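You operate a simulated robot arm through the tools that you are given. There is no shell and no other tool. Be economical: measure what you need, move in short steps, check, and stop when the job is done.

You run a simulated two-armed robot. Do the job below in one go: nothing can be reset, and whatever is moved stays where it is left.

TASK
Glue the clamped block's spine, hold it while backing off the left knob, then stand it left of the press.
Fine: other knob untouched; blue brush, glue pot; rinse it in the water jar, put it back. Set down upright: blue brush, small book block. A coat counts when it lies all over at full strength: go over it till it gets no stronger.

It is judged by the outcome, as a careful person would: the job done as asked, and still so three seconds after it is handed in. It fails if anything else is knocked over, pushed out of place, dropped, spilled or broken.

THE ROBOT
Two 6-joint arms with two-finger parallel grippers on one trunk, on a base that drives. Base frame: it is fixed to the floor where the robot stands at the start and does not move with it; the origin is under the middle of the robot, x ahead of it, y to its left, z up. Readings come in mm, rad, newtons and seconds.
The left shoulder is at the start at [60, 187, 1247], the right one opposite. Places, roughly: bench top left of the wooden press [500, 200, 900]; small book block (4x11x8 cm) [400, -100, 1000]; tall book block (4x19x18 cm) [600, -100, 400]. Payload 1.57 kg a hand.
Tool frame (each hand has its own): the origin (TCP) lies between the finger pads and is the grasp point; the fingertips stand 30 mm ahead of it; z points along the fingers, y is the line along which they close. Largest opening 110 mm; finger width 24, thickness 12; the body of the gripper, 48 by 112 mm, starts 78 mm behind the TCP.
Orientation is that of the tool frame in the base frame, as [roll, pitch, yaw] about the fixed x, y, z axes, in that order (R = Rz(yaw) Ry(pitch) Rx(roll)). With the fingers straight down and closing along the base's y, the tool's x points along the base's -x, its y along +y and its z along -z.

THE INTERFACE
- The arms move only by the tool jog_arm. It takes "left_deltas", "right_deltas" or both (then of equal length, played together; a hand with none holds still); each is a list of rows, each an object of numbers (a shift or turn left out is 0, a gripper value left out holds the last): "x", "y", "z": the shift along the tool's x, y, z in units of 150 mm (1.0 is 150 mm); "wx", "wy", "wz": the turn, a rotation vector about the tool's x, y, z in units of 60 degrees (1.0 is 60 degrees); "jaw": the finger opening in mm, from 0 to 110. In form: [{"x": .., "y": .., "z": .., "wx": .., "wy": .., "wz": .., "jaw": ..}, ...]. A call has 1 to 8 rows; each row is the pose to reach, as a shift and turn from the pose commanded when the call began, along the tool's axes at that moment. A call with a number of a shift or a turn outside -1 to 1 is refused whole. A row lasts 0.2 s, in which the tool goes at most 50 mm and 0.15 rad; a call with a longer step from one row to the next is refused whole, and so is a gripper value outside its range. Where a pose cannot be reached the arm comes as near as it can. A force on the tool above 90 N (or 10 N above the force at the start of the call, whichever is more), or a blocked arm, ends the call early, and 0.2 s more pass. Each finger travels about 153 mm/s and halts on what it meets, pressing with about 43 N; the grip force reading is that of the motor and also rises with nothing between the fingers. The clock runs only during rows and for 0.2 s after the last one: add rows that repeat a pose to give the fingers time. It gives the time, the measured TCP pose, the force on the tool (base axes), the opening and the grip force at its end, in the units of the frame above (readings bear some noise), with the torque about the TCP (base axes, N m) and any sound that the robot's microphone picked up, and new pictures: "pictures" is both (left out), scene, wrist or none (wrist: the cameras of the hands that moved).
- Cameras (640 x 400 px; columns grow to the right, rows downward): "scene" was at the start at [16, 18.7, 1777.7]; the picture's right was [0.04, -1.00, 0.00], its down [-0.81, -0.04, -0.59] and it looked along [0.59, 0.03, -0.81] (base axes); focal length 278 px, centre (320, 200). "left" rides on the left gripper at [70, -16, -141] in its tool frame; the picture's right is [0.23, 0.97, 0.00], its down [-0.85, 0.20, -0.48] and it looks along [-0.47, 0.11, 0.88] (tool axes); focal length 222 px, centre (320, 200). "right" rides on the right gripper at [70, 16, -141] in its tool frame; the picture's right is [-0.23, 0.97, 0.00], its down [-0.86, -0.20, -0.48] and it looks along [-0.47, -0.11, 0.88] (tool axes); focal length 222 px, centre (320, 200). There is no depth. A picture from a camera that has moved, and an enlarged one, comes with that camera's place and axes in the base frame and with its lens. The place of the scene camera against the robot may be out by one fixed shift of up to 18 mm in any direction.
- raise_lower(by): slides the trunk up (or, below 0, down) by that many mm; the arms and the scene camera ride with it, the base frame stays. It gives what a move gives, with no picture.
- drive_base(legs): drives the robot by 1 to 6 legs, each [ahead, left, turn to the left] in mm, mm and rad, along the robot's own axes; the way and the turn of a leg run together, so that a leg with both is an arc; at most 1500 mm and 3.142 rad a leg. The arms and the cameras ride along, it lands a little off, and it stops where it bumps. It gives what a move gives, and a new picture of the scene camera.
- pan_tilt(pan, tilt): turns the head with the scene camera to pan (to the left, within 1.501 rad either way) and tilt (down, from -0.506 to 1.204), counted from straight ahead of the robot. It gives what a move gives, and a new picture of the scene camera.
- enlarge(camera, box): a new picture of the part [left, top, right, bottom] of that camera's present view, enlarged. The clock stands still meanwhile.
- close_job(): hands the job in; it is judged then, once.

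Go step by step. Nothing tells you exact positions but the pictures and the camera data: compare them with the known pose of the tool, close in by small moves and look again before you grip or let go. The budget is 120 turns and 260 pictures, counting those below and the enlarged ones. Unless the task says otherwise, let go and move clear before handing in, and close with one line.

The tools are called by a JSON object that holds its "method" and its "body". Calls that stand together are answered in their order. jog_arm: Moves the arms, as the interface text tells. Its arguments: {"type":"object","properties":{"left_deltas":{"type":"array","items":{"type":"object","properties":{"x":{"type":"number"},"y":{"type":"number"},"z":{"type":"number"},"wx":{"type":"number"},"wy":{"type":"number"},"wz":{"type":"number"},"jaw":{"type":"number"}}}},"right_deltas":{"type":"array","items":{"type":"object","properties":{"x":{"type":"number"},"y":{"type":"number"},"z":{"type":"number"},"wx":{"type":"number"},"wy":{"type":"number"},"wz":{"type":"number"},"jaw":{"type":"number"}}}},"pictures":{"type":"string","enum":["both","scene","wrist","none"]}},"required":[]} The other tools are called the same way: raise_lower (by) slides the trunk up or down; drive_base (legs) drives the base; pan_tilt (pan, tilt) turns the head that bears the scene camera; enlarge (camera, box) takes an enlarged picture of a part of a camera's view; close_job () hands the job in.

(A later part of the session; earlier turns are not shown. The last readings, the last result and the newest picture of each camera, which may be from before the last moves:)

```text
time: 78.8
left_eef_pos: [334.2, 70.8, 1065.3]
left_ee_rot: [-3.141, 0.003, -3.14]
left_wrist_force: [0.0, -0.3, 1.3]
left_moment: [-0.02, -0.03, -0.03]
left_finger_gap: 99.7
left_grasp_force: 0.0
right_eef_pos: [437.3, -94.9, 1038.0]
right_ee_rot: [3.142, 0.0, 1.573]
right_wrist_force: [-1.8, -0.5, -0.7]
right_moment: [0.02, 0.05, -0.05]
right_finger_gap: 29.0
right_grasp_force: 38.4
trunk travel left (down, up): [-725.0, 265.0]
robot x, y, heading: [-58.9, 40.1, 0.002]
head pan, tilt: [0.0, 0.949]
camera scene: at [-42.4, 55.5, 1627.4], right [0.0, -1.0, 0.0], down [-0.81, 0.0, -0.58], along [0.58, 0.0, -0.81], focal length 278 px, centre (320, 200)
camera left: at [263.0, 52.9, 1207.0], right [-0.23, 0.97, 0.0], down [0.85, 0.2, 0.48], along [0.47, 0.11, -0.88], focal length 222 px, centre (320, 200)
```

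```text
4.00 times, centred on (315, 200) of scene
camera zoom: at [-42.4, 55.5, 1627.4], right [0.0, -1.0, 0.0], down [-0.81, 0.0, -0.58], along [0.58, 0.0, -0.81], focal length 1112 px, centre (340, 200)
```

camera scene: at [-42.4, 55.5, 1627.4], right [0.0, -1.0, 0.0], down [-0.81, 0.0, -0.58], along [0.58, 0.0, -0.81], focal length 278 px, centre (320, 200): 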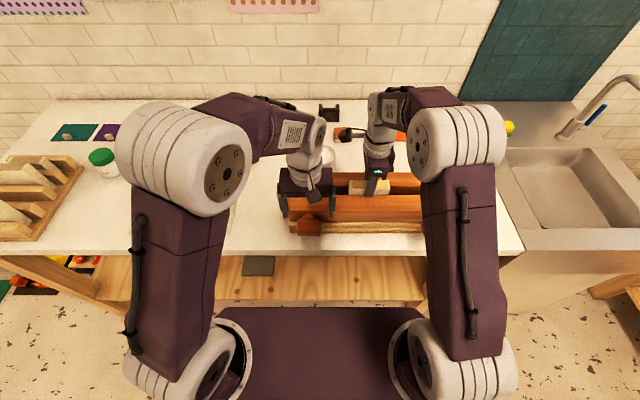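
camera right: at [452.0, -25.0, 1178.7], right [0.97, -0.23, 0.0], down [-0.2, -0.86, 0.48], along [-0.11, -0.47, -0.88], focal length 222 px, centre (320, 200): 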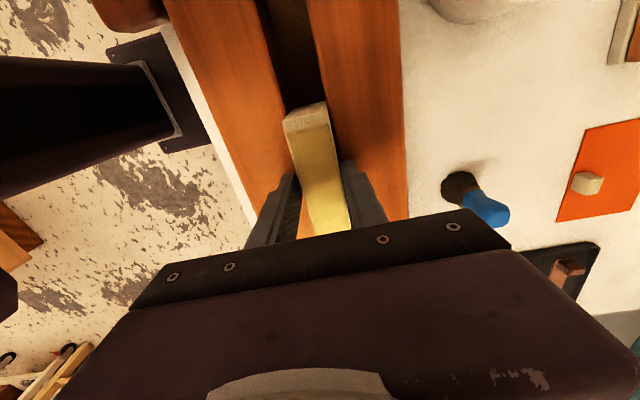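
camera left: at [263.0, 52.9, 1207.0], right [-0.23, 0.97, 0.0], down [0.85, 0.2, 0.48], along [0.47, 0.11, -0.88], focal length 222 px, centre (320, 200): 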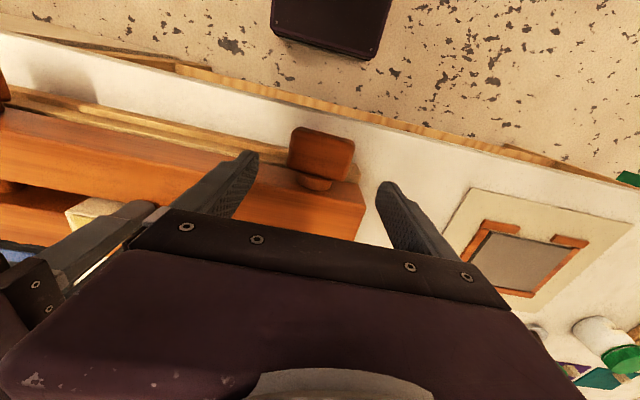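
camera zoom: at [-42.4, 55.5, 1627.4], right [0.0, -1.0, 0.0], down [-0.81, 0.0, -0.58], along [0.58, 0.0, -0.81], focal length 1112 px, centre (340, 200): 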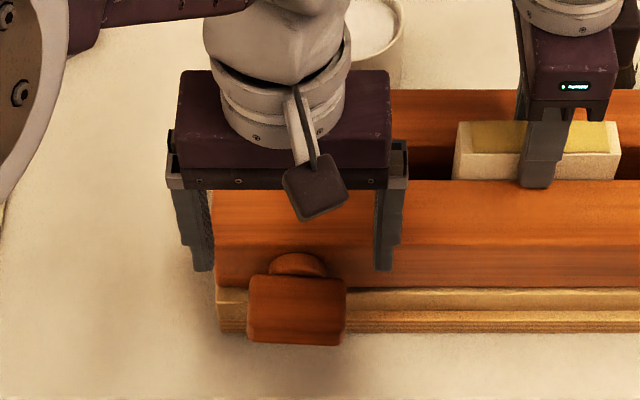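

Knob centre is about (331,69,978), 60 mm wide. Lower the left hand astride it and look.

{"method": "jog_arm", "body": {"left_deltas": [{"x": 0.02, "y": -0.012, "z": 0.2}, {"x": 0.02, "y": -0.012, "z": 0.4}, {"x": 0.02, "y": -0.012, "z": 0.56}, {"x": 0.02, "y": -0.012, "z": 0.56}], "pictures": "wrist"}}

{"method": "enlarge", "body": {"camera": "left", "box": [230, 60, 410, 210]}}

{"method": "enlarge", "body": {"camera": "scene", "box": [255, 170, 375, 270]}}

```text
time: 79.8
left_eef_pos: [331.5, 67.2, 981.5]
left_ee_rot: [3.141, 0.003, -3.141]
left_wrist_force: [0.8, 0.3, -0.3]
left_moment: [-0.03, 0.0, 0.0]
left_finger_gap: 99.8
left_grasp_force: 0.1
right_eef_pos: [437.1, -95.1, 1037.1]
right_ee_rot: [-3.141, 0.001, 1.572]
right_wrist_force: [-2.4, 0.1, -1.0]
right_moment: [0.02, 0.05, -0.09]
right_finger_gap: 29.3
right_grasp_force: 39.1
trunk travel left (down, up): [-725.0, 265.0]
robot x, y, heading: [-60.2, 42.3, -0.001]
head pan, tilt: [0.0, 0.949]
camera left: at [261.7, 50.7, 1122.4], right [-0.23, 0.97, 0.0], down [0.85, 0.2, 0.48], along [0.47, 0.11, -0.88], focal length 222 px, centre (320, 200)
```

left: 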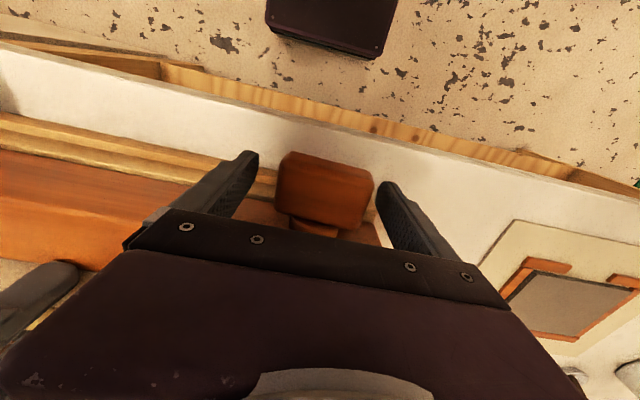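

```text
2.67 times, centred on (320, 135) of left
camera zoom: at [261.7, 50.7, 1122.4], right [-0.23, 0.97, 0.0], down [0.85, 0.2, 0.48], along [0.47, 0.11, -0.88], focal length 592 px, centre (320, 373)
```

zoom: 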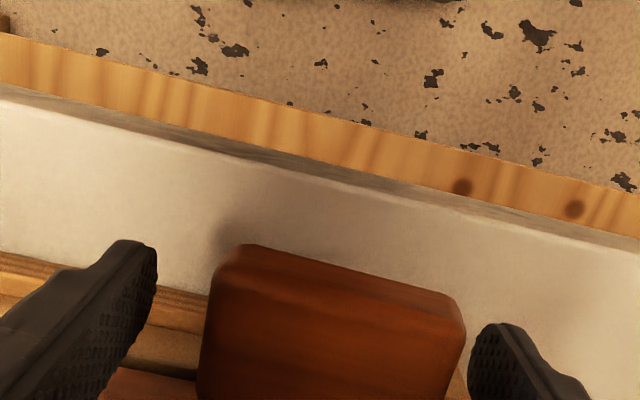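

```text
4.00 times, centred on (315, 220) of scene
camera zoom: at [-42.4, 55.5, 1627.4], right [0.0, -1.0, 0.0], down [-0.81, 0.0, -0.58], along [0.58, 0.0, -0.81], focal length 1112 px, centre (340, 120)
```

zoom: 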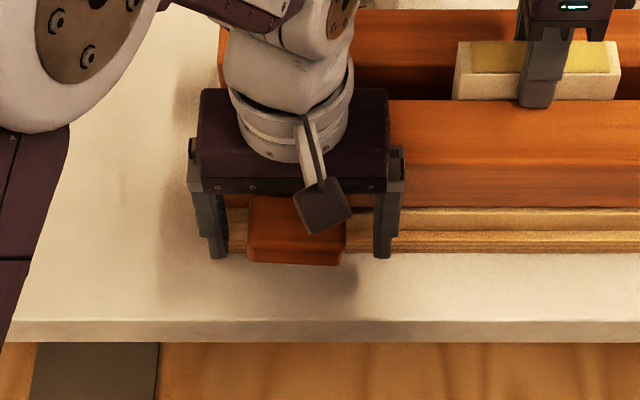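

Both fingers straddle the knob. Close on it.

{"method": "jog_arm", "body": {"left_deltas": [{"y": 0.01, "jaw": 80}, {"y": 0.01, "jaw": 62}, {"y": 0.01, "jaw": 50}, {"y": 0.01, "jaw": 45}, {"y": 0.01, "jaw": 45}], "pictures": "wrist"}}

```text
time: 81.0
left_eef_pos: [331.8, 70.4, 981.2]
left_ee_rot: [3.141, 0.002, -3.139]
left_wrist_force: [0.1, 9.2, -3.5]
left_moment: [0.04, -0.24, -0.3]
left_finger_gap: 68.1
left_grasp_force: 44.8
right_eef_pos: [436.6, -94.8, 1037.6]
right_ee_rot: [3.141, 0.001, 1.571]
right_wrist_force: [-3.6, -6.4, -0.1]
right_moment: [-0.28, 0.03, -0.05]
right_finger_gap: 29.2
right_grasp_force: 39.2
trunk travel left (down, up): [-725.0, 265.0]
robot x, y, heading: [-58.5, 38.5, 0.003]
head pan, tilt: [0.0, 0.949]
camera left: at [261.6, 53.0, 1122.9], right [-0.23, 0.97, 0.0], down [0.85, 0.2, 0.48], along [0.47, 0.11, -0.88], focal length 222 px, centre (320, 200)
```

left: 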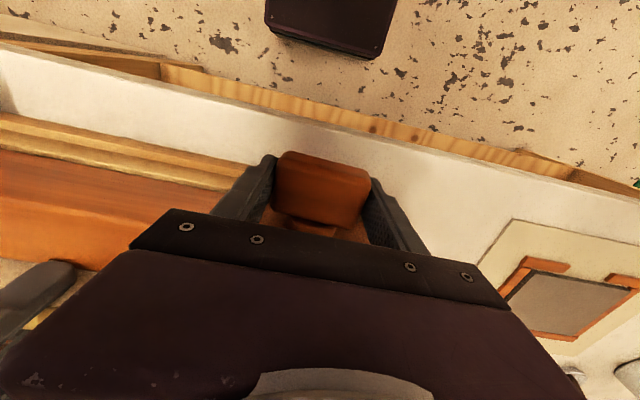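

Gripped (68 mm wide). Swing 30° counter-clockwise (top to the left) and watch forces.

{"method": "jog_arm", "body": {"left_deltas": [{"y": 0.007, "wx": 0.06}, {"y": 0.007, "wx": 0.15}, {"y": 0.007, "wx": 0.25}, {"y": 0.007, "wx": 0.37}, {"y": 0.007, "wx": 0.5}, {"y": 0.007, "wx": 0.5}], "pictures": "both"}}

{"method": "enlarge", "body": {"camera": "scene", "box": [255, 170, 415, 270]}}

```text
time: 82.5
left_eef_pos: [332.2, 73.0, 980.4]
left_ee_rot: [-2.617, 0.001, -3.139]
left_wrist_force: [-2.1, 13.8, -9.6]
left_moment: [0.13, 0.84, 0.17]
left_finger_gap: 67.3
left_grasp_force: 44.6
right_eef_pos: [437.5, -92.8, 1038.3]
right_ee_rot: [3.141, 0.0, 1.572]
right_wrist_force: [-3.4, -4.7, -0.4]
right_moment: [-0.11, 0.07, -0.09]
right_finger_gap: 29.1
right_grasp_force: 39.2
trunk travel left (down, up): [-725.0, 265.0]
robot x, y, heading: [-58.0, 41.2, 0.002]
head pan, tilt: [0.0, 0.949]
camera scene: at [-42.3, 58.2, 1627.3], right [0.0, -1.0, 0.0], down [-0.81, 0.0, -0.58], along [0.58, 0.0, -0.81], focal length 278 px, centre (320, 200)
camera left: at [261.2, 128.3, 1111.1], right [-0.23, 0.84, -0.49], down [0.85, 0.41, 0.32], along [0.47, -0.34, -0.81], focal length 222 px, centre (320, 200)
```

scene: 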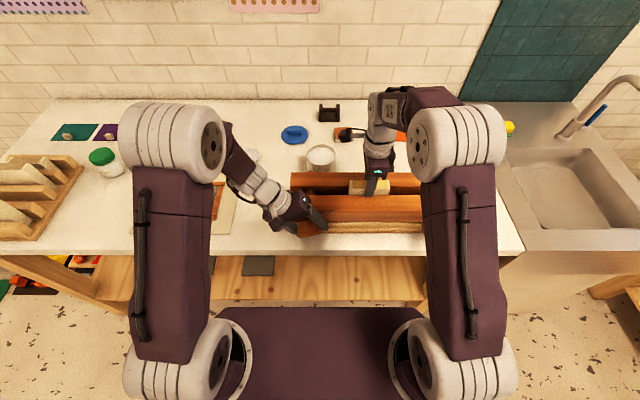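
left: 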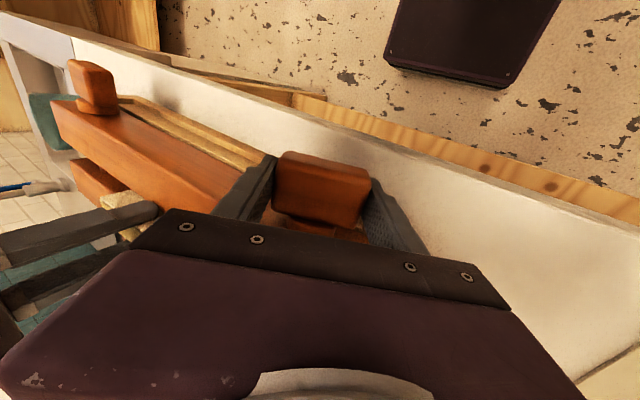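

```text
4.00 times, centred on (335, 220) of scene
camera zoom: at [-42.3, 58.2, 1627.3], right [0.0, -1.0, 0.0], down [-0.81, 0.0, -0.58], along [0.58, 0.0, -0.81], focal length 1112 px, centre (260, 120)
```

zoom: 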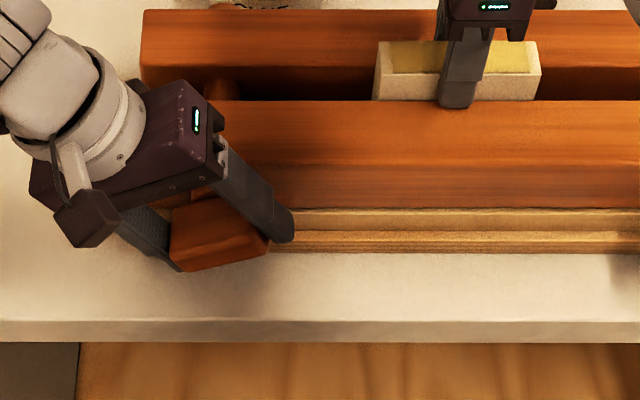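

The knob turns smoothly. Continue the swing to 90°.

{"method": "jog_arm", "body": {"left_deltas": [{"y": 0.01, "wx": 0.14}, {"y": 0.01, "wx": 0.28}, {"y": 0.01, "wx": 0.42}, {"y": 0.01, "wx": 0.56}, {"y": 0.01, "wx": 0.7}, {"y": 0.01, "wx": 0.84}, {"y": 0.01, "wx": 0.97}, {"y": 0.01, "wx": 1.0}], "pictures": "both"}}

{"method": "enlarge", "body": {"camera": "scene", "box": [255, 170, 415, 270]}}

```text
time: 84.2
left_eef_pos: [330.1, 72.5, 974.9]
left_ee_rot: [-1.584, 0.003, 3.139]
left_wrist_force: [-25.7, 7.7, -54.9]
left_moment: [0.35, 0.92, 0.6]
left_finger_gap: 66.1
left_grasp_force: 44.6
right_eef_pos: [437.8, -92.8, 1037.6]
right_ee_rot: [-3.14, 0.003, 1.572]
right_wrist_force: [-2.1, -0.9, -0.7]
right_moment: [0.02, 0.05, -0.06]
right_finger_gap: 29.3
right_grasp_force: 38.2
trunk travel left (down, up): [-725.0, 265.0]
robot x, y, heading: [-57.3, 38.3, 0.001]
head pan, tilt: [0.0, 0.949]
camera scene: at [-42.5, 58.1, 1627.1], right [0.0, -1.0, 0.0], down [-0.81, 0.0, -0.58], along [0.58, 0.0, -0.81], focal length 278 px, centre (320, 200)
camera left: at [260.2, 214.1, 994.3], right [-0.23, 0.01, -0.97], down [0.86, 0.48, -0.19], along [0.47, -0.88, -0.12], focal length 222 px, centre (320, 200)
```

scene: 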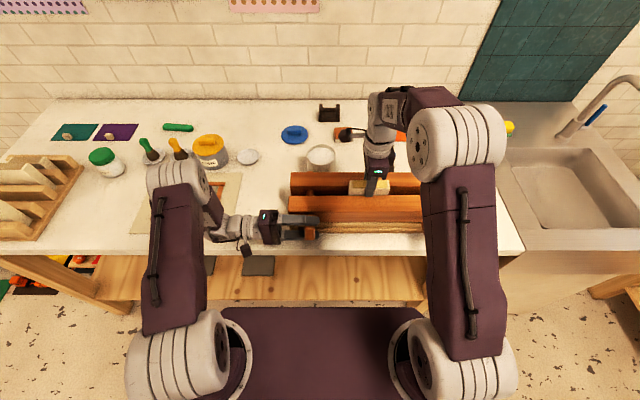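
left: 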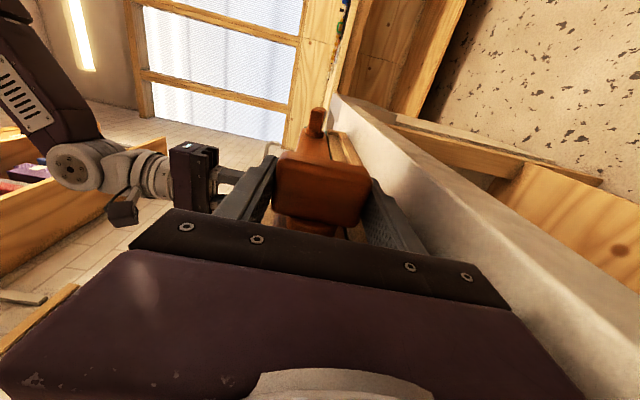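

```text
4.00 times, centred on (335, 220) of scene
camera zoom: at [-42.5, 58.1, 1627.1], right [0.0, -1.0, 0.0], down [-0.81, 0.0, -0.58], along [0.58, 0.0, -0.81], focal length 1112 px, centre (260, 120)
```

zoom: 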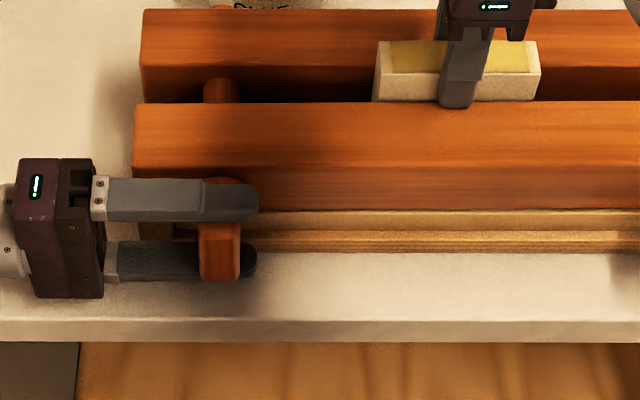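

The knob is at 90°. I release, open to 95 mm and rotate the hand back around the knob in place to regrip.

{"method": "jog_arm", "body": {"left_deltas": [{"x": 0.007, "y": 0.013, "jaw": 80}, {"x": 0.007, "y": 0.013, "jaw": 95}, {"x": 0.007, "y": 0.013, "jaw": 95}, {"x": 0.007, "y": 0.013, "wx": -0.14, "jaw": 95}, {"x": 0.007, "y": 0.013, "wx": -0.28, "jaw": 95}, {"x": 0.007, "y": 0.013, "wx": -0.42, "jaw": 95}, {"x": 0.007, "y": 0.013, "wx": -0.56, "jaw": 95}, {"x": 0.007, "y": 0.013, "wx": -0.7, "jaw": 95}], "pictures": "both"}}

{"method": "enlarge", "body": {"camera": "scene", "box": [255, 170, 415, 270]}}

```text
time: 86.0
left_eef_pos: [329.7, 71.1, 979.1]
left_ee_rot: [-2.306, 0.001, -3.14]
left_wrist_force: [-0.5, 0.0, 0.0]
left_moment: [0.01, 0.07, -0.01]
left_finger_gap: 95.0
left_grasp_force: 0.0
right_eef_pos: [436.2, -95.7, 1038.5]
right_ee_rot: [3.141, 0.001, 1.572]
right_wrist_force: [-2.3, -0.9, -0.2]
right_moment: [-0.02, 0.08, -0.06]
right_finger_gap: 29.6
right_grasp_force: 39.5
trunk travel left (down, up): [-725.0, 265.0]
robot x, y, heading: [-55.7, 40.3, 0.003]
head pan, tilt: [0.0, 0.949]
camera scene: at [-42.8, 54.6, 1627.4], right [0.0, -1.0, 0.0], down [-0.81, 0.0, -0.58], along [0.58, 0.0, -0.81], focal length 278 px, centre (320, 200)
camera left: at [259.2, 164.1, 1085.9], right [-0.23, 0.65, -0.72], down [0.85, 0.49, 0.18], along [0.47, -0.58, -0.67], focal length 222 px, centre (320, 200)
```

scene: 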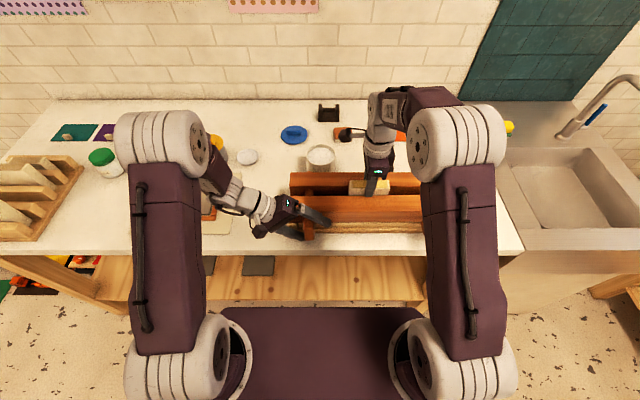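
left: 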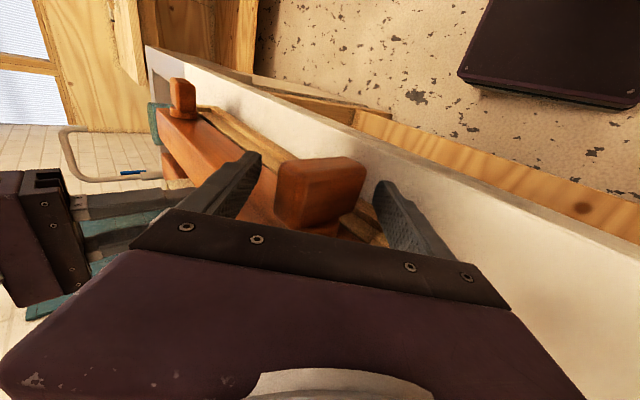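

```text
4.00 times, centred on (335, 220) of scene
camera zoom: at [-42.8, 54.6, 1627.4], right [0.0, -1.0, 0.0], down [-0.81, 0.0, -0.58], along [0.58, 0.0, -0.81], focal length 1112 px, centre (260, 120)
```

zoom: 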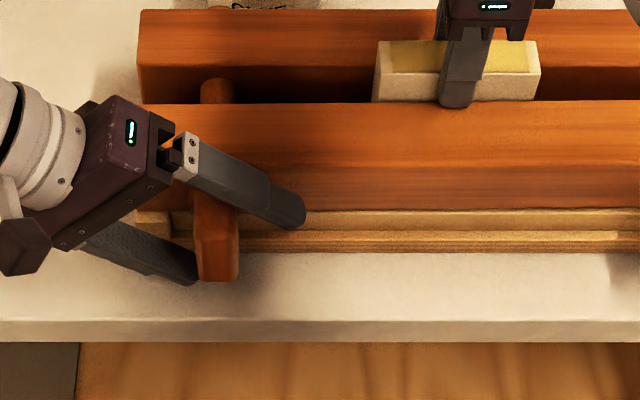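

The beam has eased at the left end. I finish rotating back to vertical and regrip on the narrow sides for another stroke.

{"method": "jog_arm", "body": {"left_deltas": [{"wx": -0.14}, {"wx": -0.28}, {"wx": -0.42}, {"wx": -0.56}, {"wx": -0.7}, {"wx": -0.8, "jaw": 70}, {"wx": -0.8, "jaw": 40}, {"wx": -0.8, "jaw": 20}], "pictures": "none"}}

{"method": "jog_arm", "body": {"left_deltas": [{"jaw": 15}, {"jaw": 15}], "pictures": "wrist"}}

{"method": "enlarge", "body": {"camera": "scene", "box": [255, 170, 415, 270]}}

```text
time: 87.8
left_eef_pos: [330.1, 69.9, 978.9]
left_ee_rot: [3.141, 0.005, -3.138]
left_wrist_force: [0.9, -9.3, -2.4]
left_moment: [0.01, -0.55, 0.61]
left_finger_gap: 28.2
left_grasp_force: 38.1
right_eef_pos: [436.8, -96.3, 1037.8]
right_ee_rot: [-3.141, -0.002, 1.573]
right_wrist_force: [-4.0, 0.8, 0.0]
right_moment: [0.04, 0.1, 0.01]
right_finger_gap: 29.2
right_grasp_force: 38.5
trunk travel left (down, up): [-725.0, 265.0]
robot x, y, heading: [-60.5, 41.9, -0.0]
head pan, tilt: [0.0, 0.949]
```

```text
time: 88.5
left_eef_pos: [330.8, 69.2, 979.2]
left_ee_rot: [3.14, 0.005, -3.138]
left_wrist_force: [3.2, -11.8, -2.7]
left_moment: [-0.08, -1.15, 1.15]
left_finger_gap: 27.8
left_grasp_force: 38.1
right_eef_pos: [437.1, -96.4, 1038.1]
right_ee_rot: [-3.139, -0.002, 1.572]
right_wrist_force: [-4.4, 0.9, 0.1]
right_moment: [-0.03, 0.13, -0.08]
right_finger_gap: 29.4
right_grasp_force: 38.8
trunk travel left (down, up): [-725.0, 265.0]
robot x, y, heading: [-57.2, 41.0, -0.001]
head pan, tilt: [0.0, 0.949]
camera left: at [259.7, 52.3, 1120.4], right [-0.23, 0.97, 0.0], down [0.85, 0.2, 0.48], along [0.47, 0.11, -0.88], focal length 222 px, centre (320, 200)
```

left: 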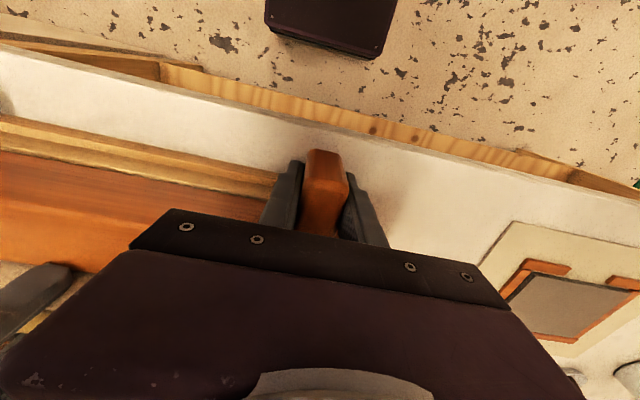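

```text
4.00 times, centred on (335, 220) of scene
camera zoom: at [-42.2, 52.7, 1627.4], right [0.0, -1.0, 0.0], down [-0.81, 0.0, -0.58], along [0.58, 0.0, -0.81], focal length 1112 px, centre (260, 120)
```

zoom: 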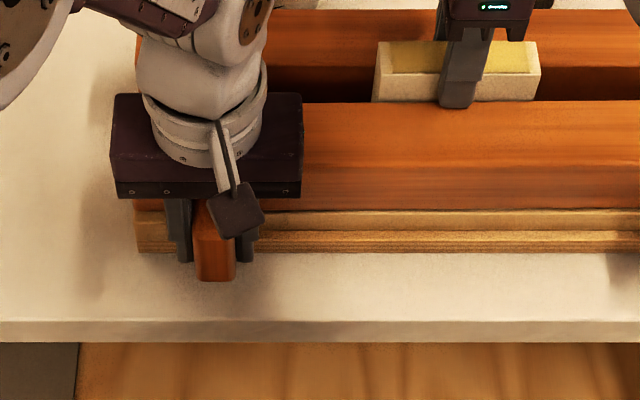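

Gripped at 28 mm. Swing another 90°.

{"method": "jog_arm", "body": {"left_deltas": [{"y": -0.007, "wx": 0.13}, {"y": -0.007, "wx": 0.27}, {"x": 0.005, "y": -0.007, "wx": 0.41}, {"x": 0.005, "y": -0.007, "wx": 0.55}, {"x": 0.007, "y": -0.007, "wx": 0.69}, {"x": 0.007, "y": -0.007, "wx": 0.83}, {"x": 0.01, "y": -0.007, "wx": 0.97}, {"x": 0.01, "y": -0.007, "wx": 1.0}], "pictures": "none"}}

{"method": "jog_arm", "body": {"left_deltas": [{"wx": 0.12}, {"wx": 0.25, "x": 0.004}, {"wx": 0.37, "x": 0.004}, {"wx": 0.48, "x": 0.007}, {"wx": 0.48, "x": 0.007}], "pictures": "none"}}

{"method": "enlarge", "body": {"camera": "scene", "box": [265, 160, 465, 270]}}

{"method": "enlarge", "body": {"camera": "right", "box": [160, 0, 420, 220]}}

```text
time: 90.2
left_eef_pos: [328.2, 71.8, 979.2]
left_ee_rot: [-2.095, 0.002, -3.139]
left_wrist_force: [-1.8, 4.4, -23.8]
left_moment: [0.14, 0.6, 1.38]
left_finger_gap: 27.8
left_grasp_force: 37.7
right_eef_pos: [437.8, -93.3, 1037.3]
right_ee_rot: [-3.14, 0.0, 1.574]
right_wrist_force: [-8.4, 0.3, 1.3]
right_moment: [-0.01, 0.21, -0.05]
right_finger_gap: 29.3
right_grasp_force: 39.2
trunk travel left (down, up): [-725.0, 265.0]
robot x, y, heading: [-58.0, 40.6, -0.001]
head pan, tilt: [0.0, 0.949]
```

```text
time: 91.5
left_eef_pos: [327.4, 72.3, 975.1]
left_ee_rot: [-1.596, 0.002, -3.141]
left_wrist_force: [-9.6, 11.2, -35.7]
left_moment: [0.09, 0.46, 0.68]
left_finger_gap: 27.9
left_grasp_force: 37.9
right_eef_pos: [436.7, -92.5, 1037.3]
right_ee_rot: [-3.141, 0.002, 1.575]
right_wrist_force: [-7.6, -1.2, 0.7]
right_moment: [-0.02, 0.2, 0.0]
right_finger_gap: 29.4
right_grasp_force: 39.6
trunk travel left (down, up): [-725.0, 265.0]
robot x, y, heading: [-56.5, 43.3, 0.002]
head pan, tilt: [0.0, 0.949]
```

```text
3.20 times, centred on (365, 215) of scene
camera zoom: at [-42.2, 58.7, 1627.2], right [0.0, -1.0, 0.0], down [-0.81, 0.0, -0.58], along [0.58, 0.0, -0.81], focal length 889 px, centre (176, 152)
```

zoom: 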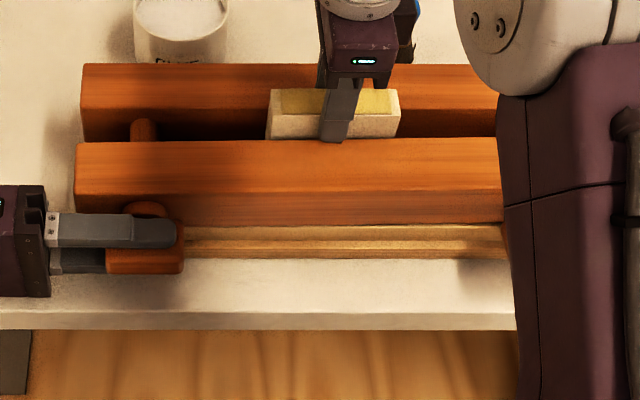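

```text
1.82 times, centred on (290, 110) of right
camera zoom: at [453.9, -22.7, 1179.1], right [0.97, -0.23, 0.0], down [-0.2, -0.85, 0.48], along [-0.11, -0.47, -0.88], focal length 404 px, centre (374, 364)
```

zoom: 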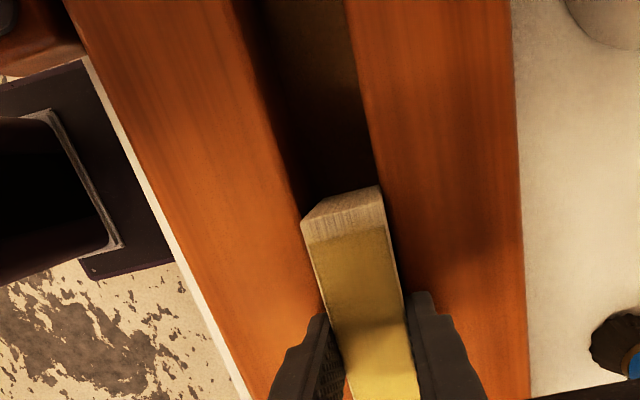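

The knob is now backed off 180° and a gap shows beside the block. I test-lift the block a little with the right hand.

{"method": "jog_arm", "body": {"right_deltas": [{"z": -0.015}, {"z": -0.035}, {"z": -0.06}, {"z": -0.06}], "pictures": "wrist"}}

{"method": "enlarge", "body": {"camera": "scene", "box": [265, 160, 465, 270]}}

```text
time: 92.5
left_eef_pos: [327.0, 72.5, 975.4]
left_ee_rot: [-1.6, 0.003, -3.141]
left_wrist_force: [-17.2, 11.2, -40.8]
left_moment: [0.14, 0.4, 0.74]
left_finger_gap: 27.8
left_grasp_force: 37.6
right_eef_pos: [436.9, -92.8, 1047.3]
right_ee_rot: [3.141, 0.003, 1.573]
right_wrist_force: [-3.1, 0.2, -2.0]
right_moment: [0.04, 0.18, -0.09]
right_finger_gap: 29.3
right_grasp_force: 39.0
trunk travel left (down, up): [-725.0, 265.0]
robot x, y, heading: [-58.3, 40.5, -0.0]
head pan, tilt: [0.0, 0.949]
camera right: at [453.7, -22.6, 1188.5], right [0.97, -0.23, 0.0], down [-0.2, -0.85, 0.48], along [-0.11, -0.47, -0.88], focal length 222 px, centre (320, 200)
```

right: 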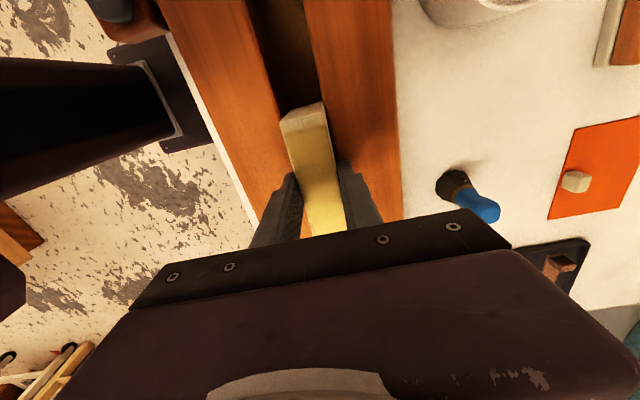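

```text
3.20 times, centred on (365, 215) of scene
camera zoom: at [-41.8, 58.9, 1627.3], right [0.0, -1.0, 0.0], down [-0.81, 0.0, -0.58], along [0.58, 0.0, -0.81], focal length 889 px, centre (176, 152)
```

zoom: 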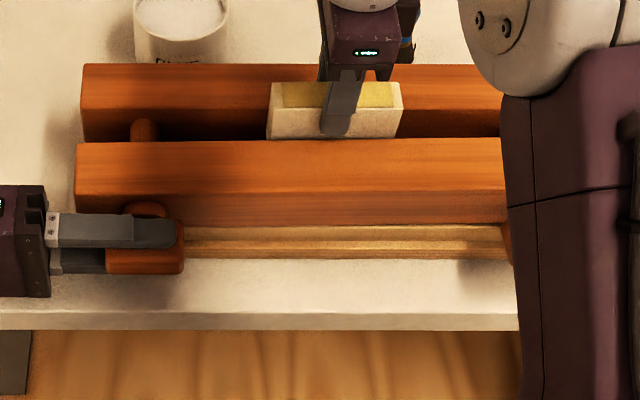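

The block lifts freely with only its own weight. I release the knob with the left hand, back it off to the left, then up.

{"method": "jog_arm", "body": {"left_deltas": [{"y": 0.015, "x": 0.007, "jaw": 35}, {"y": 0.01, "x": 0.007, "jaw": 55}, {"y": 0.01, "x": 0.007, "jaw": 60}, {"y": 0.0, "z": -0.2, "jaw": 60}, {"z": -0.45, "jaw": 60}, {"y": -0.03, "z": -0.7, "jaw": 60}, {"y": -0.3, "z": -0.7, "jaw": 60}, {"y": -0.6, "z": -0.7, "jaw": 60}], "pictures": "scene"}}

{"method": "jog_arm", "body": {"right_deltas": [{"z": -0.15}, {"z": -0.4}, {"z": -0.7}, {"z": -0.95}, {"z": -0.95}], "pictures": "both"}}

```text
time: 94.2
left_eef_pos: [328.9, 171.9, 1071.1]
left_ee_rot: [-1.591, 0.002, 3.141]
left_wrist_force: [0.5, 0.4, -0.5]
left_moment: [0.04, -0.02, -0.02]
left_finger_gap: 60.0
left_grasp_force: 0.1
right_eef_pos: [438.4, -94.7, 1047.2]
right_ee_rot: [-3.141, -0.001, 1.574]
right_wrist_force: [-0.2, -0.2, -2.0]
right_moment: [0.0, 0.0, 0.04]
right_finger_gap: 29.4
right_grasp_force: 39.1
trunk travel left (down, up): [-725.0, 265.0]
robot x, y, heading: [-54.4, 41.2, 0.0]
head pan, tilt: [0.0, 0.949]
camera scene: at [-42.6, 54.7, 1627.3], right [0.0, -1.0, 0.0], down [-0.81, 0.0, -0.58], along [0.58, 0.0, -0.81], focal length 278 px, centre (320, 200)
```

scene: 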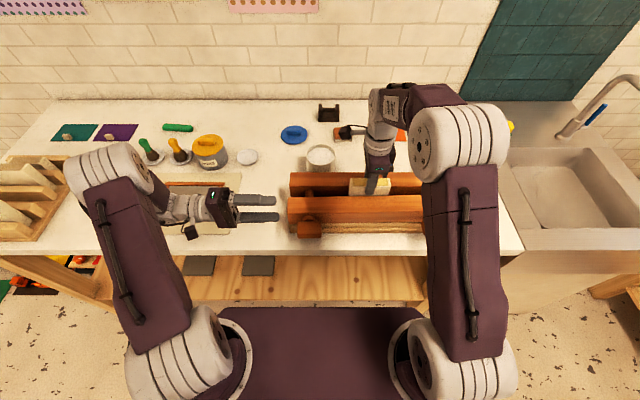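

```text
time: 95.5
left_eef_pos: [330.4, 172.6, 1071.1]
left_ee_rot: [-1.591, 0.003, -3.14]
left_wrist_force: [0.6, -0.6, -0.4]
left_moment: [-0.03, 0.01, 0.01]
left_finger_gap: 59.8
left_grasp_force: 0.0
right_eef_pos: [438.7, -94.8, 1189.3]
right_ee_rot: [3.141, 0.0, 1.572]
right_wrist_force: [0.2, 0.6, -1.2]
right_moment: [-0.02, -0.01, 0.0]
right_finger_gap: 29.2
right_grasp_force: 39.5
trunk travel left (down, up): [-725.0, 265.0]
robot x, y, heading: [-55.0, 40.7, 0.004]
head pan, tilt: [0.0, 0.949]
camera scene: at [-41.1, 55.5, 1627.4], right [0.0, -1.0, 0.0], down [-0.81, 0.0, -0.58], along [0.58, 0.0, -0.81], focal length 278 px, centre (320, 200)
camera right: at [454.6, -25.8, 1331.1], right [0.97, -0.23, 0.0], down [-0.2, -0.86, 0.48], along [-0.11, -0.47, -0.88], focal length 222 px, centre (320, 200)
```

scene: 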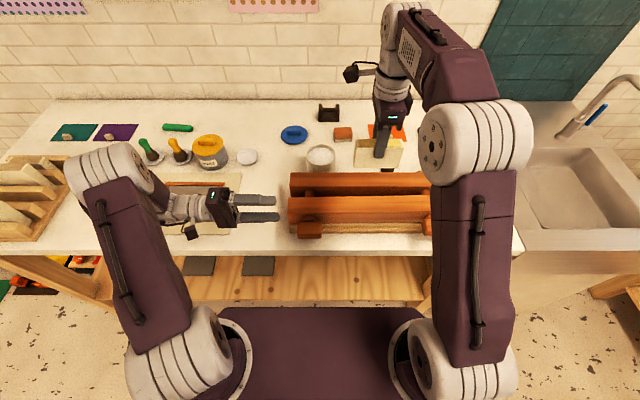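
right: 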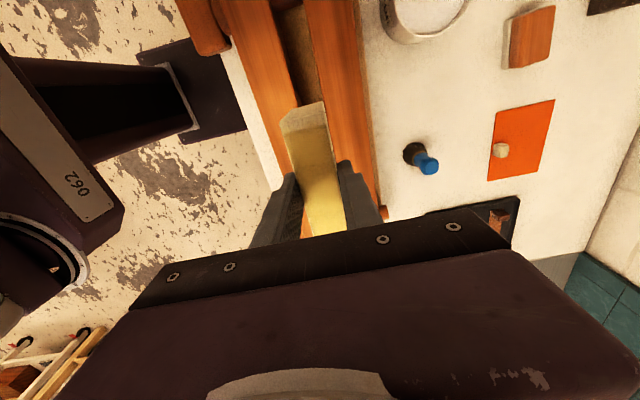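

The block is out, spine coat intact. I raise the left hand a bit more and drive 315 mm left so the block hangs over the free bench left of the press.

{"method": "jog_arm", "body": {"left_deltas": [{"y": -0.2}, {"y": -0.45}, {"y": -0.7}, {"y": -0.7}], "pictures": "none"}}

{"method": "drive_base", "body": {"legs": [[0, 315, 0]]}}

{"method": "jog_arm", "body": {"right_deltas": [{"z": 0.0}, {"z": 0.0}], "pictures": "wrist"}}

```text
time: 96.5
left_eef_pos: [329.4, 169.3, 1175.1]
left_ee_rot: [-1.591, 0.001, -3.14]
left_wrist_force: [0.6, 0.5, 0.2]
left_moment: [0.01, 0.0, -0.03]
left_finger_gap: 59.8
left_grasp_force: 0.1
right_eef_pos: [439.1, -94.7, 1189.3]
right_ee_rot: [-3.139, 0.001, 1.573]
right_wrist_force: [-0.3, 0.4, -1.9]
right_moment: [0.0, -0.04, 0.02]
right_finger_gap: 29.2
right_grasp_force: 38.9
trunk travel left (down, up): [-725.0, 265.0]
robot x, y, heading: [-59.7, 39.8, -0.003]
head pan, tilt: [0.0, 0.949]
```

```text
time: 98.5
left_eef_pos: [328.6, 480.2, 1175.4]
left_ee_rot: [-1.591, 0.002, -3.139]
left_wrist_force: [0.9, 0.6, -0.6]
left_moment: [0.02, -0.02, -0.05]
left_finger_gap: 59.9
left_grasp_force: 0.1
right_eef_pos: [437.3, 216.7, 1190.5]
right_ee_rot: [3.142, 0.0, 1.572]
right_wrist_force: [0.0, 0.1, -1.1]
right_moment: [0.0, 0.02, 0.01]
right_finger_gap: 29.5
right_grasp_force: 38.8
trunk travel left (down, up): [-725.0, 265.0]
robot x, y, heading: [-59.0, 351.3, 0.003]
head pan, tilt: [0.0, 0.949]
camera scene: at [-42.1, 367.1, 1627.4], right [0.0, -1.0, 0.0], down [-0.81, 0.0, -0.58], along [0.58, 0.0, -0.81], focal length 278 px, centre (320, 200)
```

scene: 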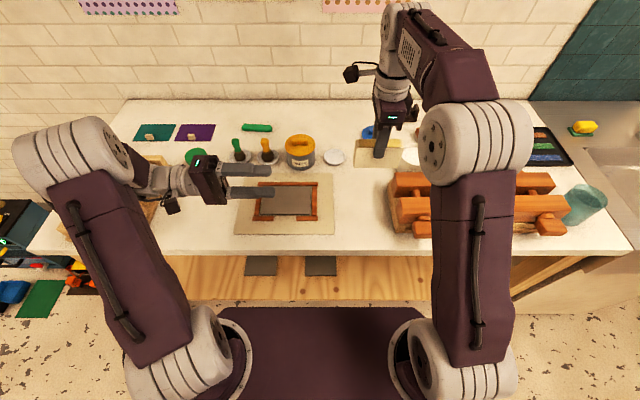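

```text
time: 99.2
left_eef_pos: [328.8, 481.5, 1175.7]
left_ee_rot: [-1.592, 0.004, -3.139]
left_wrist_force: [-0.2, 0.7, 0.6]
left_moment: [0.03, -0.02, 0.01]
left_finger_gap: 60.2
left_grasp_force: 0.1
right_eef_pos: [437.5, 217.2, 1188.3]
right_ee_rot: [3.141, -0.001, 1.572]
right_wrist_force: [0.0, -0.4, -1.3]
right_moment: [0.01, 0.05, 0.02]
right_finger_gap: 29.3
right_grasp_force: 38.9
trunk travel left (down, up): [-725.0, 265.0]
robot x, y, heading: [-60.6, 349.8, 0.004]
head pan, tilt: [0.0, 0.949]
camera right: at [453.9, 287.0, 1330.8], right [0.97, -0.23, 0.0], down [-0.2, -0.86, 0.48], along [-0.11, -0.47, -0.88], focal length 222 px, centre (320, 200)
```

right: 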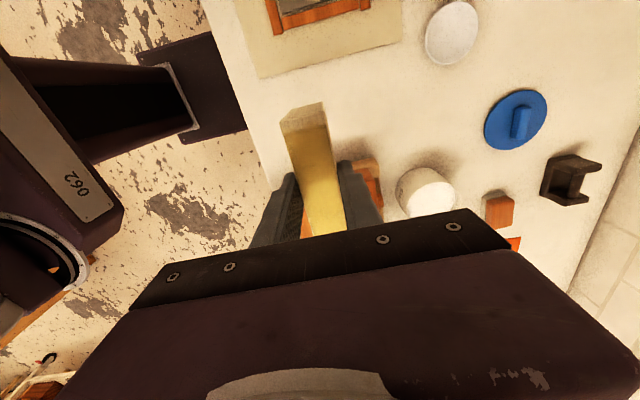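

The spot is clear (press edge y≈137, mat edge y≈312). Lower the block.

{"method": "jog_arm", "body": {"right_deltas": [{"z": 0.25}, {"z": 0.5}, {"z": 0.75}, {"z": 1.0}, {"z": 1.0}], "pictures": "none"}}

{"method": "jog_arm", "body": {"right_deltas": [{"z": 0.12}, {"z": 0.22}, {"z": 0.27}, {"z": 0.27}], "pictures": "both"}}

{"method": "enlarge", "body": {"camera": "scene", "box": [320, 120, 440, 240]}}

```text
time: 100.3
left_eef_pos: [327.8, 480.8, 1174.6]
left_ee_rot: [-1.591, 0.003, -3.139]
left_wrist_force: [-0.4, 0.0, -0.6]
left_moment: [-0.03, 0.01, -0.02]
left_finger_gap: 59.9
left_grasp_force: 0.0
right_eef_pos: [438.2, 218.8, 1038.0]
right_ee_rot: [-3.141, -0.001, 1.573]
right_wrist_force: [0.5, 0.5, -1.7]
right_moment: [0.03, -0.02, -0.01]
right_finger_gap: 29.3
right_grasp_force: 39.7
trunk travel left (down, up): [-725.0, 265.0]
robot x, y, heading: [-55.0, 353.1, 0.002]
head pan, tilt: [0.0, 0.949]
```

```text
time: 101.3
left_eef_pos: [329.4, 481.2, 1175.2]
left_ee_rot: [-1.592, 0.004, -3.14]
left_wrist_force: [0.3, -0.1, -0.5]
left_moment: [-0.03, -0.02, 0.01]
left_finger_gap: 59.9
left_grasp_force: 0.0
right_eef_pos: [436.0, 216.3, 999.0]
right_ee_rot: [3.14, -0.001, 1.571]
right_wrist_force: [0.1, 0.1, -1.6]
right_moment: [-0.01, 0.0, -0.02]
right_finger_gap: 29.3
right_grasp_force: 38.8
trunk travel left (down, up): [-725.0, 265.0]
robot x, y, heading: [-54.7, 350.5, 0.006]
head pan, tilt: [0.0, 0.949]
camera scene: at [-41.9, 368.5, 1627.4], right [0.0, -1.0, 0.0], down [-0.81, 0.0, -0.58], along [0.58, 0.0, -0.81], focal length 278 px, centre (320, 200)
camera right: at [453.0, 286.6, 1140.1], right [0.97, -0.23, 0.0], down [-0.2, -0.86, 0.48], along [-0.11, -0.47, -0.88], focal length 222 px, centre (320, 200)
```

scene: 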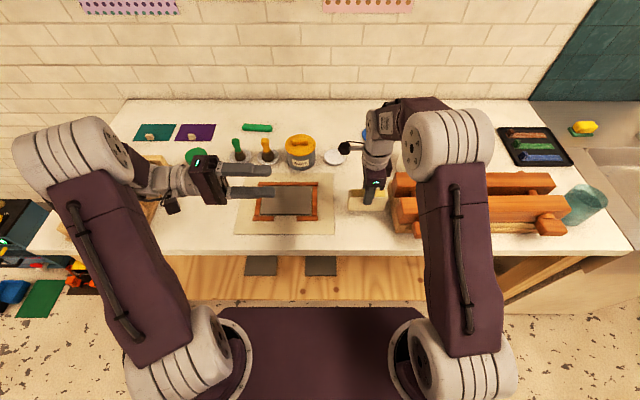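
right: 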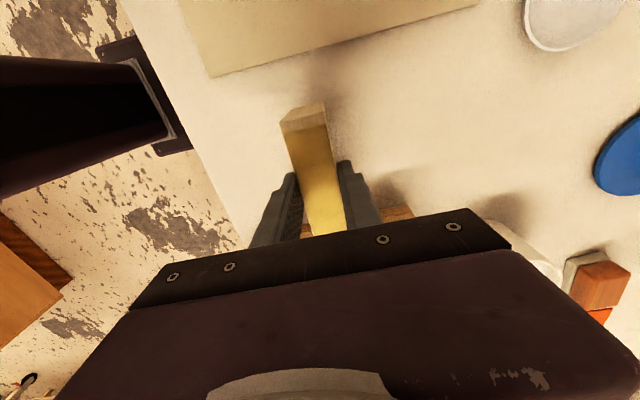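

```text
3.33 times, centred on (380, 180) of scene
camera zoom: at [-41.9, 368.5, 1627.4], right [0.0, -1.0, 0.0], down [-0.81, 0.0, -0.58], along [0.58, 0.0, -0.81], focal length 926 px, centre (120, 267)
```

zoom: 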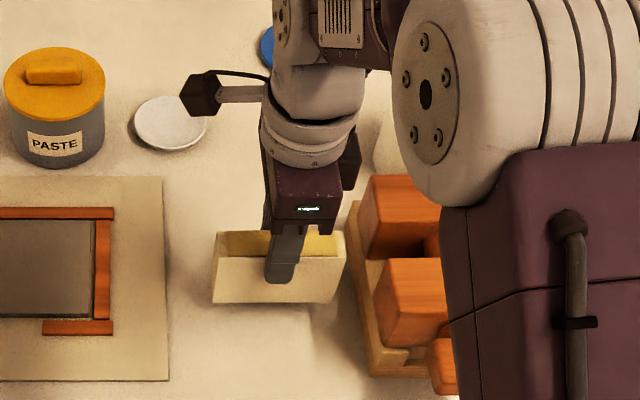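

Shift 15 mm further left for clearance, then creep down to contact.

{"method": "jog_arm", "body": {"right_deltas": [{"x": 0.05}, {"x": 0.1}, {"x": 0.1, "z": 0.03}, {"x": 0.1, "z": 0.05}, {"x": 0.1, "z": 0.05}], "pictures": "none"}}

{"method": "jog_arm", "body": {"right_deltas": [{"z": 0.01}, {"z": 0.02}, {"z": 0.02}], "pictures": "none"}}

```text
time: 102.5
left_eef_pos: [331.0, 481.0, 1174.4]
left_ee_rot: [-1.591, 0.001, -3.141]
left_wrist_force: [0.1, 0.1, 0.1]
left_moment: [0.02, -0.01, 0.01]
left_finger_gap: 60.3
left_grasp_force: 0.0
right_eef_pos: [435.3, 232.7, 991.1]
right_ee_rot: [-3.138, -0.003, 1.572]
right_wrist_force: [-0.8, -0.3, -1.8]
right_moment: [0.01, 0.02, 0.0]
right_finger_gap: 29.2
right_grasp_force: 39.0
trunk travel left (down, up): [-725.0, 265.0]
robot x, y, heading: [-60.9, 356.5, 0.0]
head pan, tilt: [0.0, 0.949]
```

```text
time: 103.3
left_eef_pos: [328.7, 482.3, 1175.5]
left_ee_rot: [-1.593, 0.001, -3.14]
left_wrist_force: [0.5, 0.6, 0.1]
left_moment: [0.01, -0.03, 0.0]
left_finger_gap: 59.9
left_grasp_force: 0.0
right_eef_pos: [436.3, 231.8, 988.9]
right_ee_rot: [-3.141, 0.001, 1.572]
right_wrist_force: [0.0, -0.2, -1.5]
right_moment: [0.0, 0.01, 0.04]
right_finger_gap: 29.3
right_grasp_force: 39.1
trunk travel left (down, up): [-725.0, 265.0]
robot x, y, heading: [-57.5, 349.4, -0.001]
head pan, tilt: [0.0, 0.949]
```

{"method": "jog_arm", "body": {"right_deltas": [{"z": 0.008}, {"z": 0.015}, {"z": 0.015}], "pictures": "none"}}

{"method": "jog_arm", "body": {"right_deltas": [{"z": 0.006}, {"z": 0.01}, {"z": 0.01}], "pictures": "wrist"}}

```text
time: 104.2
left_eef_pos: [329.5, 481.6, 1174.8]
left_ee_rot: [-1.593, 0.003, -3.14]
left_wrist_force: [-0.6, -0.1, 0.3]
left_moment: [0.01, 0.02, -0.01]
left_finger_gap: 60.1
left_grasp_force: 0.2
right_eef_pos: [436.0, 232.0, 986.7]
right_ee_rot: [-3.141, 0.0, 1.574]
right_wrist_force: [1.0, 0.4, -2.5]
right_moment: [0.0, 0.0, -0.02]
right_finger_gap: 29.6
right_grasp_force: 38.7
trunk travel left (down, up): [-725.0, 265.0]
robot x, y, heading: [-58.4, 350.0, 0.002]
head pan, tilt: [0.0, 0.949]
```

```text
time: 105.0
left_eef_pos: [328.6, 481.7, 1175.4]
left_ee_rot: [-1.591, 0.003, -3.14]
left_wrist_force: [-0.5, -0.3, 0.4]
left_moment: [0.0, 0.01, 0.03]
left_finger_gap: 59.9
left_grasp_force: 0.0
right_eef_pos: [436.7, 233.1, 985.2]
right_ee_rot: [-3.14, 0.001, 1.571]
right_wrist_force: [-0.6, 1.0, -0.8]
right_moment: [-0.01, -0.03, -0.02]
right_finger_gap: 29.3
right_grasp_force: 39.4
trunk travel left (down, up): [-725.0, 265.0]
robot x, y, heading: [-61.4, 354.4, -0.002]
head pan, tilt: [0.0, 0.949]
camera right: at [453.4, 301.8, 1126.1], right [0.97, -0.23, 0.0], down [-0.2, -0.86, 0.48], along [-0.11, -0.47, -0.88], focal length 222 px, centre (320, 200)
```

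right: 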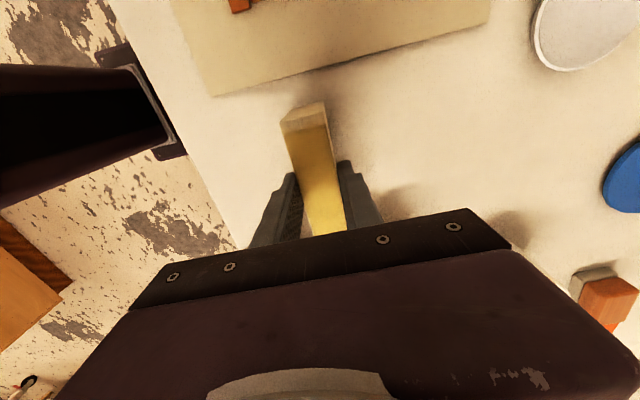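

{"method": "jog_arm", "body": {"right_deltas": [{"z": 0.006}, {"z": 0.01}, {"z": 0.01}], "pictures": "none"}}

{"method": "enlarge", "body": {"camera": "scene", "box": [320, 140, 420, 230]}}

```text
time: 105.8
left_eef_pos: [329.3, 482.7, 1175.2]
left_ee_rot: [-1.591, 0.002, -3.141]
left_wrist_force: [-0.8, -0.7, 0.3]
left_moment: [0.03, 0.01, -0.02]
left_finger_gap: 60.0
left_grasp_force: 0.1
right_eef_pos: [437.6, 230.7, 983.8]
right_ee_rot: [-3.141, 0.001, 1.572]
right_wrist_force: [-0.6, -0.1, -2.2]
right_moment: [-0.01, 0.01, 0.04]
right_finger_gap: 29.3
right_grasp_force: 39.3
trunk travel left (down, up): [-725.0, 265.0]
robot x, y, heading: [-56.3, 355.3, 0.001]
head pan, tilt: [0.0, 0.949]
```

```text
4.44 times, centred on (370, 185) of scene
camera zoom: at [-42.0, 368.5, 1627.4], right [0.0, -1.0, 0.0], down [-0.81, 0.0, -0.58], along [0.58, 0.0, -0.81], focal length 1235 px, centre (98, 267)
```

zoom: 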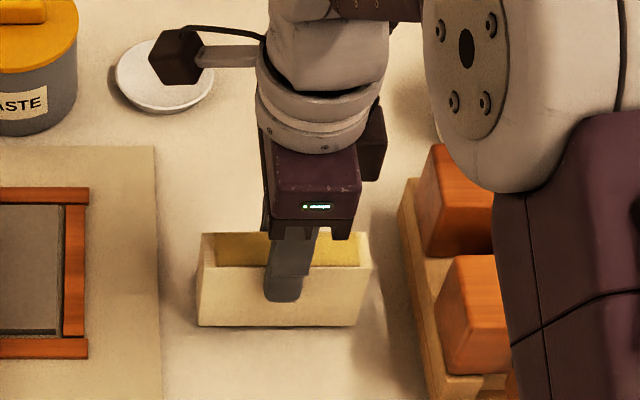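

{"method": "jog_arm", "body": {"right_deltas": [{"z": 0.007}, {"z": 0.013}, {"z": 0.013}], "pictures": "none"}}

{"method": "jog_arm", "body": {"right_deltas": [{"z": 0.007}, {"z": 0.01}, {"z": 0.01}], "pictures": "none"}}

```text
time: 106.5
left_eef_pos: [329.0, 481.4, 1174.6]
left_ee_rot: [-1.592, 0.003, -3.141]
left_wrist_force: [-0.5, 0.2, -0.2]
left_moment: [-0.02, -0.01, 0.04]
left_finger_gap: 60.0
left_grasp_force: 0.1
right_eef_pos: [437.7, 232.3, 981.0]
right_ee_rot: [3.14, 0.001, 1.572]
right_wrist_force: [0.2, 0.6, -2.2]
right_moment: [-0.02, 0.02, 0.0]
right_finger_gap: 29.2
right_grasp_force: 38.6
trunk travel left (down, up): [-725.0, 265.0]
robot x, y, heading: [-59.2, 350.1, 0.0]
head pan, tilt: [0.0, 0.949]
```

```text
time: 107.3
left_eef_pos: [328.7, 483.0, 1175.9]
left_ee_rot: [-1.594, 0.002, -3.139]
left_wrist_force: [0.3, 0.7, -0.4]
left_moment: [0.03, -0.02, 0.01]
left_finger_gap: 60.0
left_grasp_force: 0.1
right_eef_pos: [436.3, 232.5, 980.3]
right_ee_rot: [-3.138, 0.001, 1.57]
right_wrist_force: [0.0, 0.8, -1.7]
right_moment: [-0.04, 0.0, 0.0]
right_finger_gap: 29.6
right_grasp_force: 38.8
trunk travel left (down, up): [-725.0, 265.0]
robot x, y, heading: [-59.3, 350.8, 0.003]
head pan, tilt: [0.0, 0.949]
```

{"method": "jog_arm", "body": {"right_deltas": [{"z": 0.007}, {"z": 0.013}, {"z": 0.013}], "pictures": "none"}}

{"method": "jog_arm", "body": {"right_deltas": [{"z": 0.007}, {"z": 0.01}, {"z": 0.01}], "pictures": "none"}}

{"method": "enlarge", "body": {"camera": "scene", "box": [340, 180, 400, 225]}}

```text
time: 108.2
left_eef_pos: [329.4, 482.5, 1174.9]
left_ee_rot: [-1.591, 0.002, -3.139]
left_wrist_force: [0.0, -0.2, -0.9]
left_moment: [0.02, 0.02, 0.03]
left_finger_gap: 59.9
left_grasp_force: 0.0
right_eef_pos: [437.9, 232.8, 978.4]
right_ee_rot: [-3.14, 0.0, 1.572]
right_wrist_force: [-0.6, 0.7, -2.5]
right_moment: [0.01, -0.01, -0.02]
right_finger_gap: 29.3
right_grasp_force: 39.3
trunk travel left (down, up): [-725.0, 265.0]
robot x, y, heading: [-59.7, 351.8, -0.001]
head pan, tilt: [0.0, 0.949]
```

```text
time: 109.0
left_eef_pos: [328.0, 481.0, 1175.0]
left_ee_rot: [-1.592, 0.003, -3.139]
left_wrist_force: [0.0, 0.2, 0.7]
left_moment: [-0.02, 0.01, 0.02]
left_finger_gap: 60.1
left_grasp_force: 0.0
right_eef_pos: [438.2, 233.1, 977.5]
right_ee_rot: [-3.141, 0.0, 1.572]
right_wrist_force: [1.2, -0.8, -2.0]
right_moment: [-0.01, 0.02, 0.0]
right_finger_gap: 29.6
right_grasp_force: 39.3
trunk travel left (down, up): [-725.0, 265.0]
robot x, y, heading: [-55.9, 354.8, 0.002]
head pan, tilt: [0.0, 0.949]
```

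```text
8.89 times, centred on (370, 202) of scene
camera zoom: at [-42.0, 368.5, 1627.4], right [0.0, -1.0, 0.0], down [-0.81, 0.0, -0.58], along [0.58, 0.0, -0.81], focal length 2470 px, centre (-124, 178)
```

zoom: 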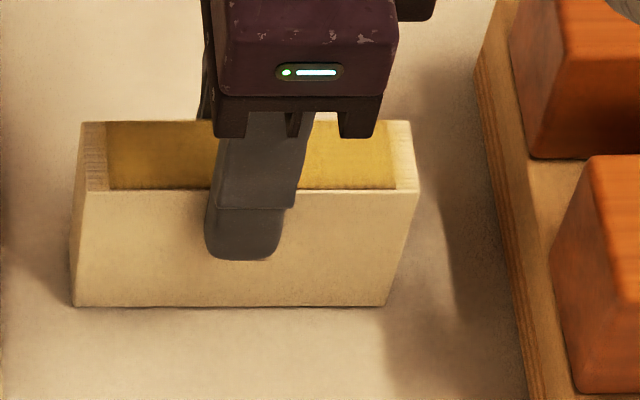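

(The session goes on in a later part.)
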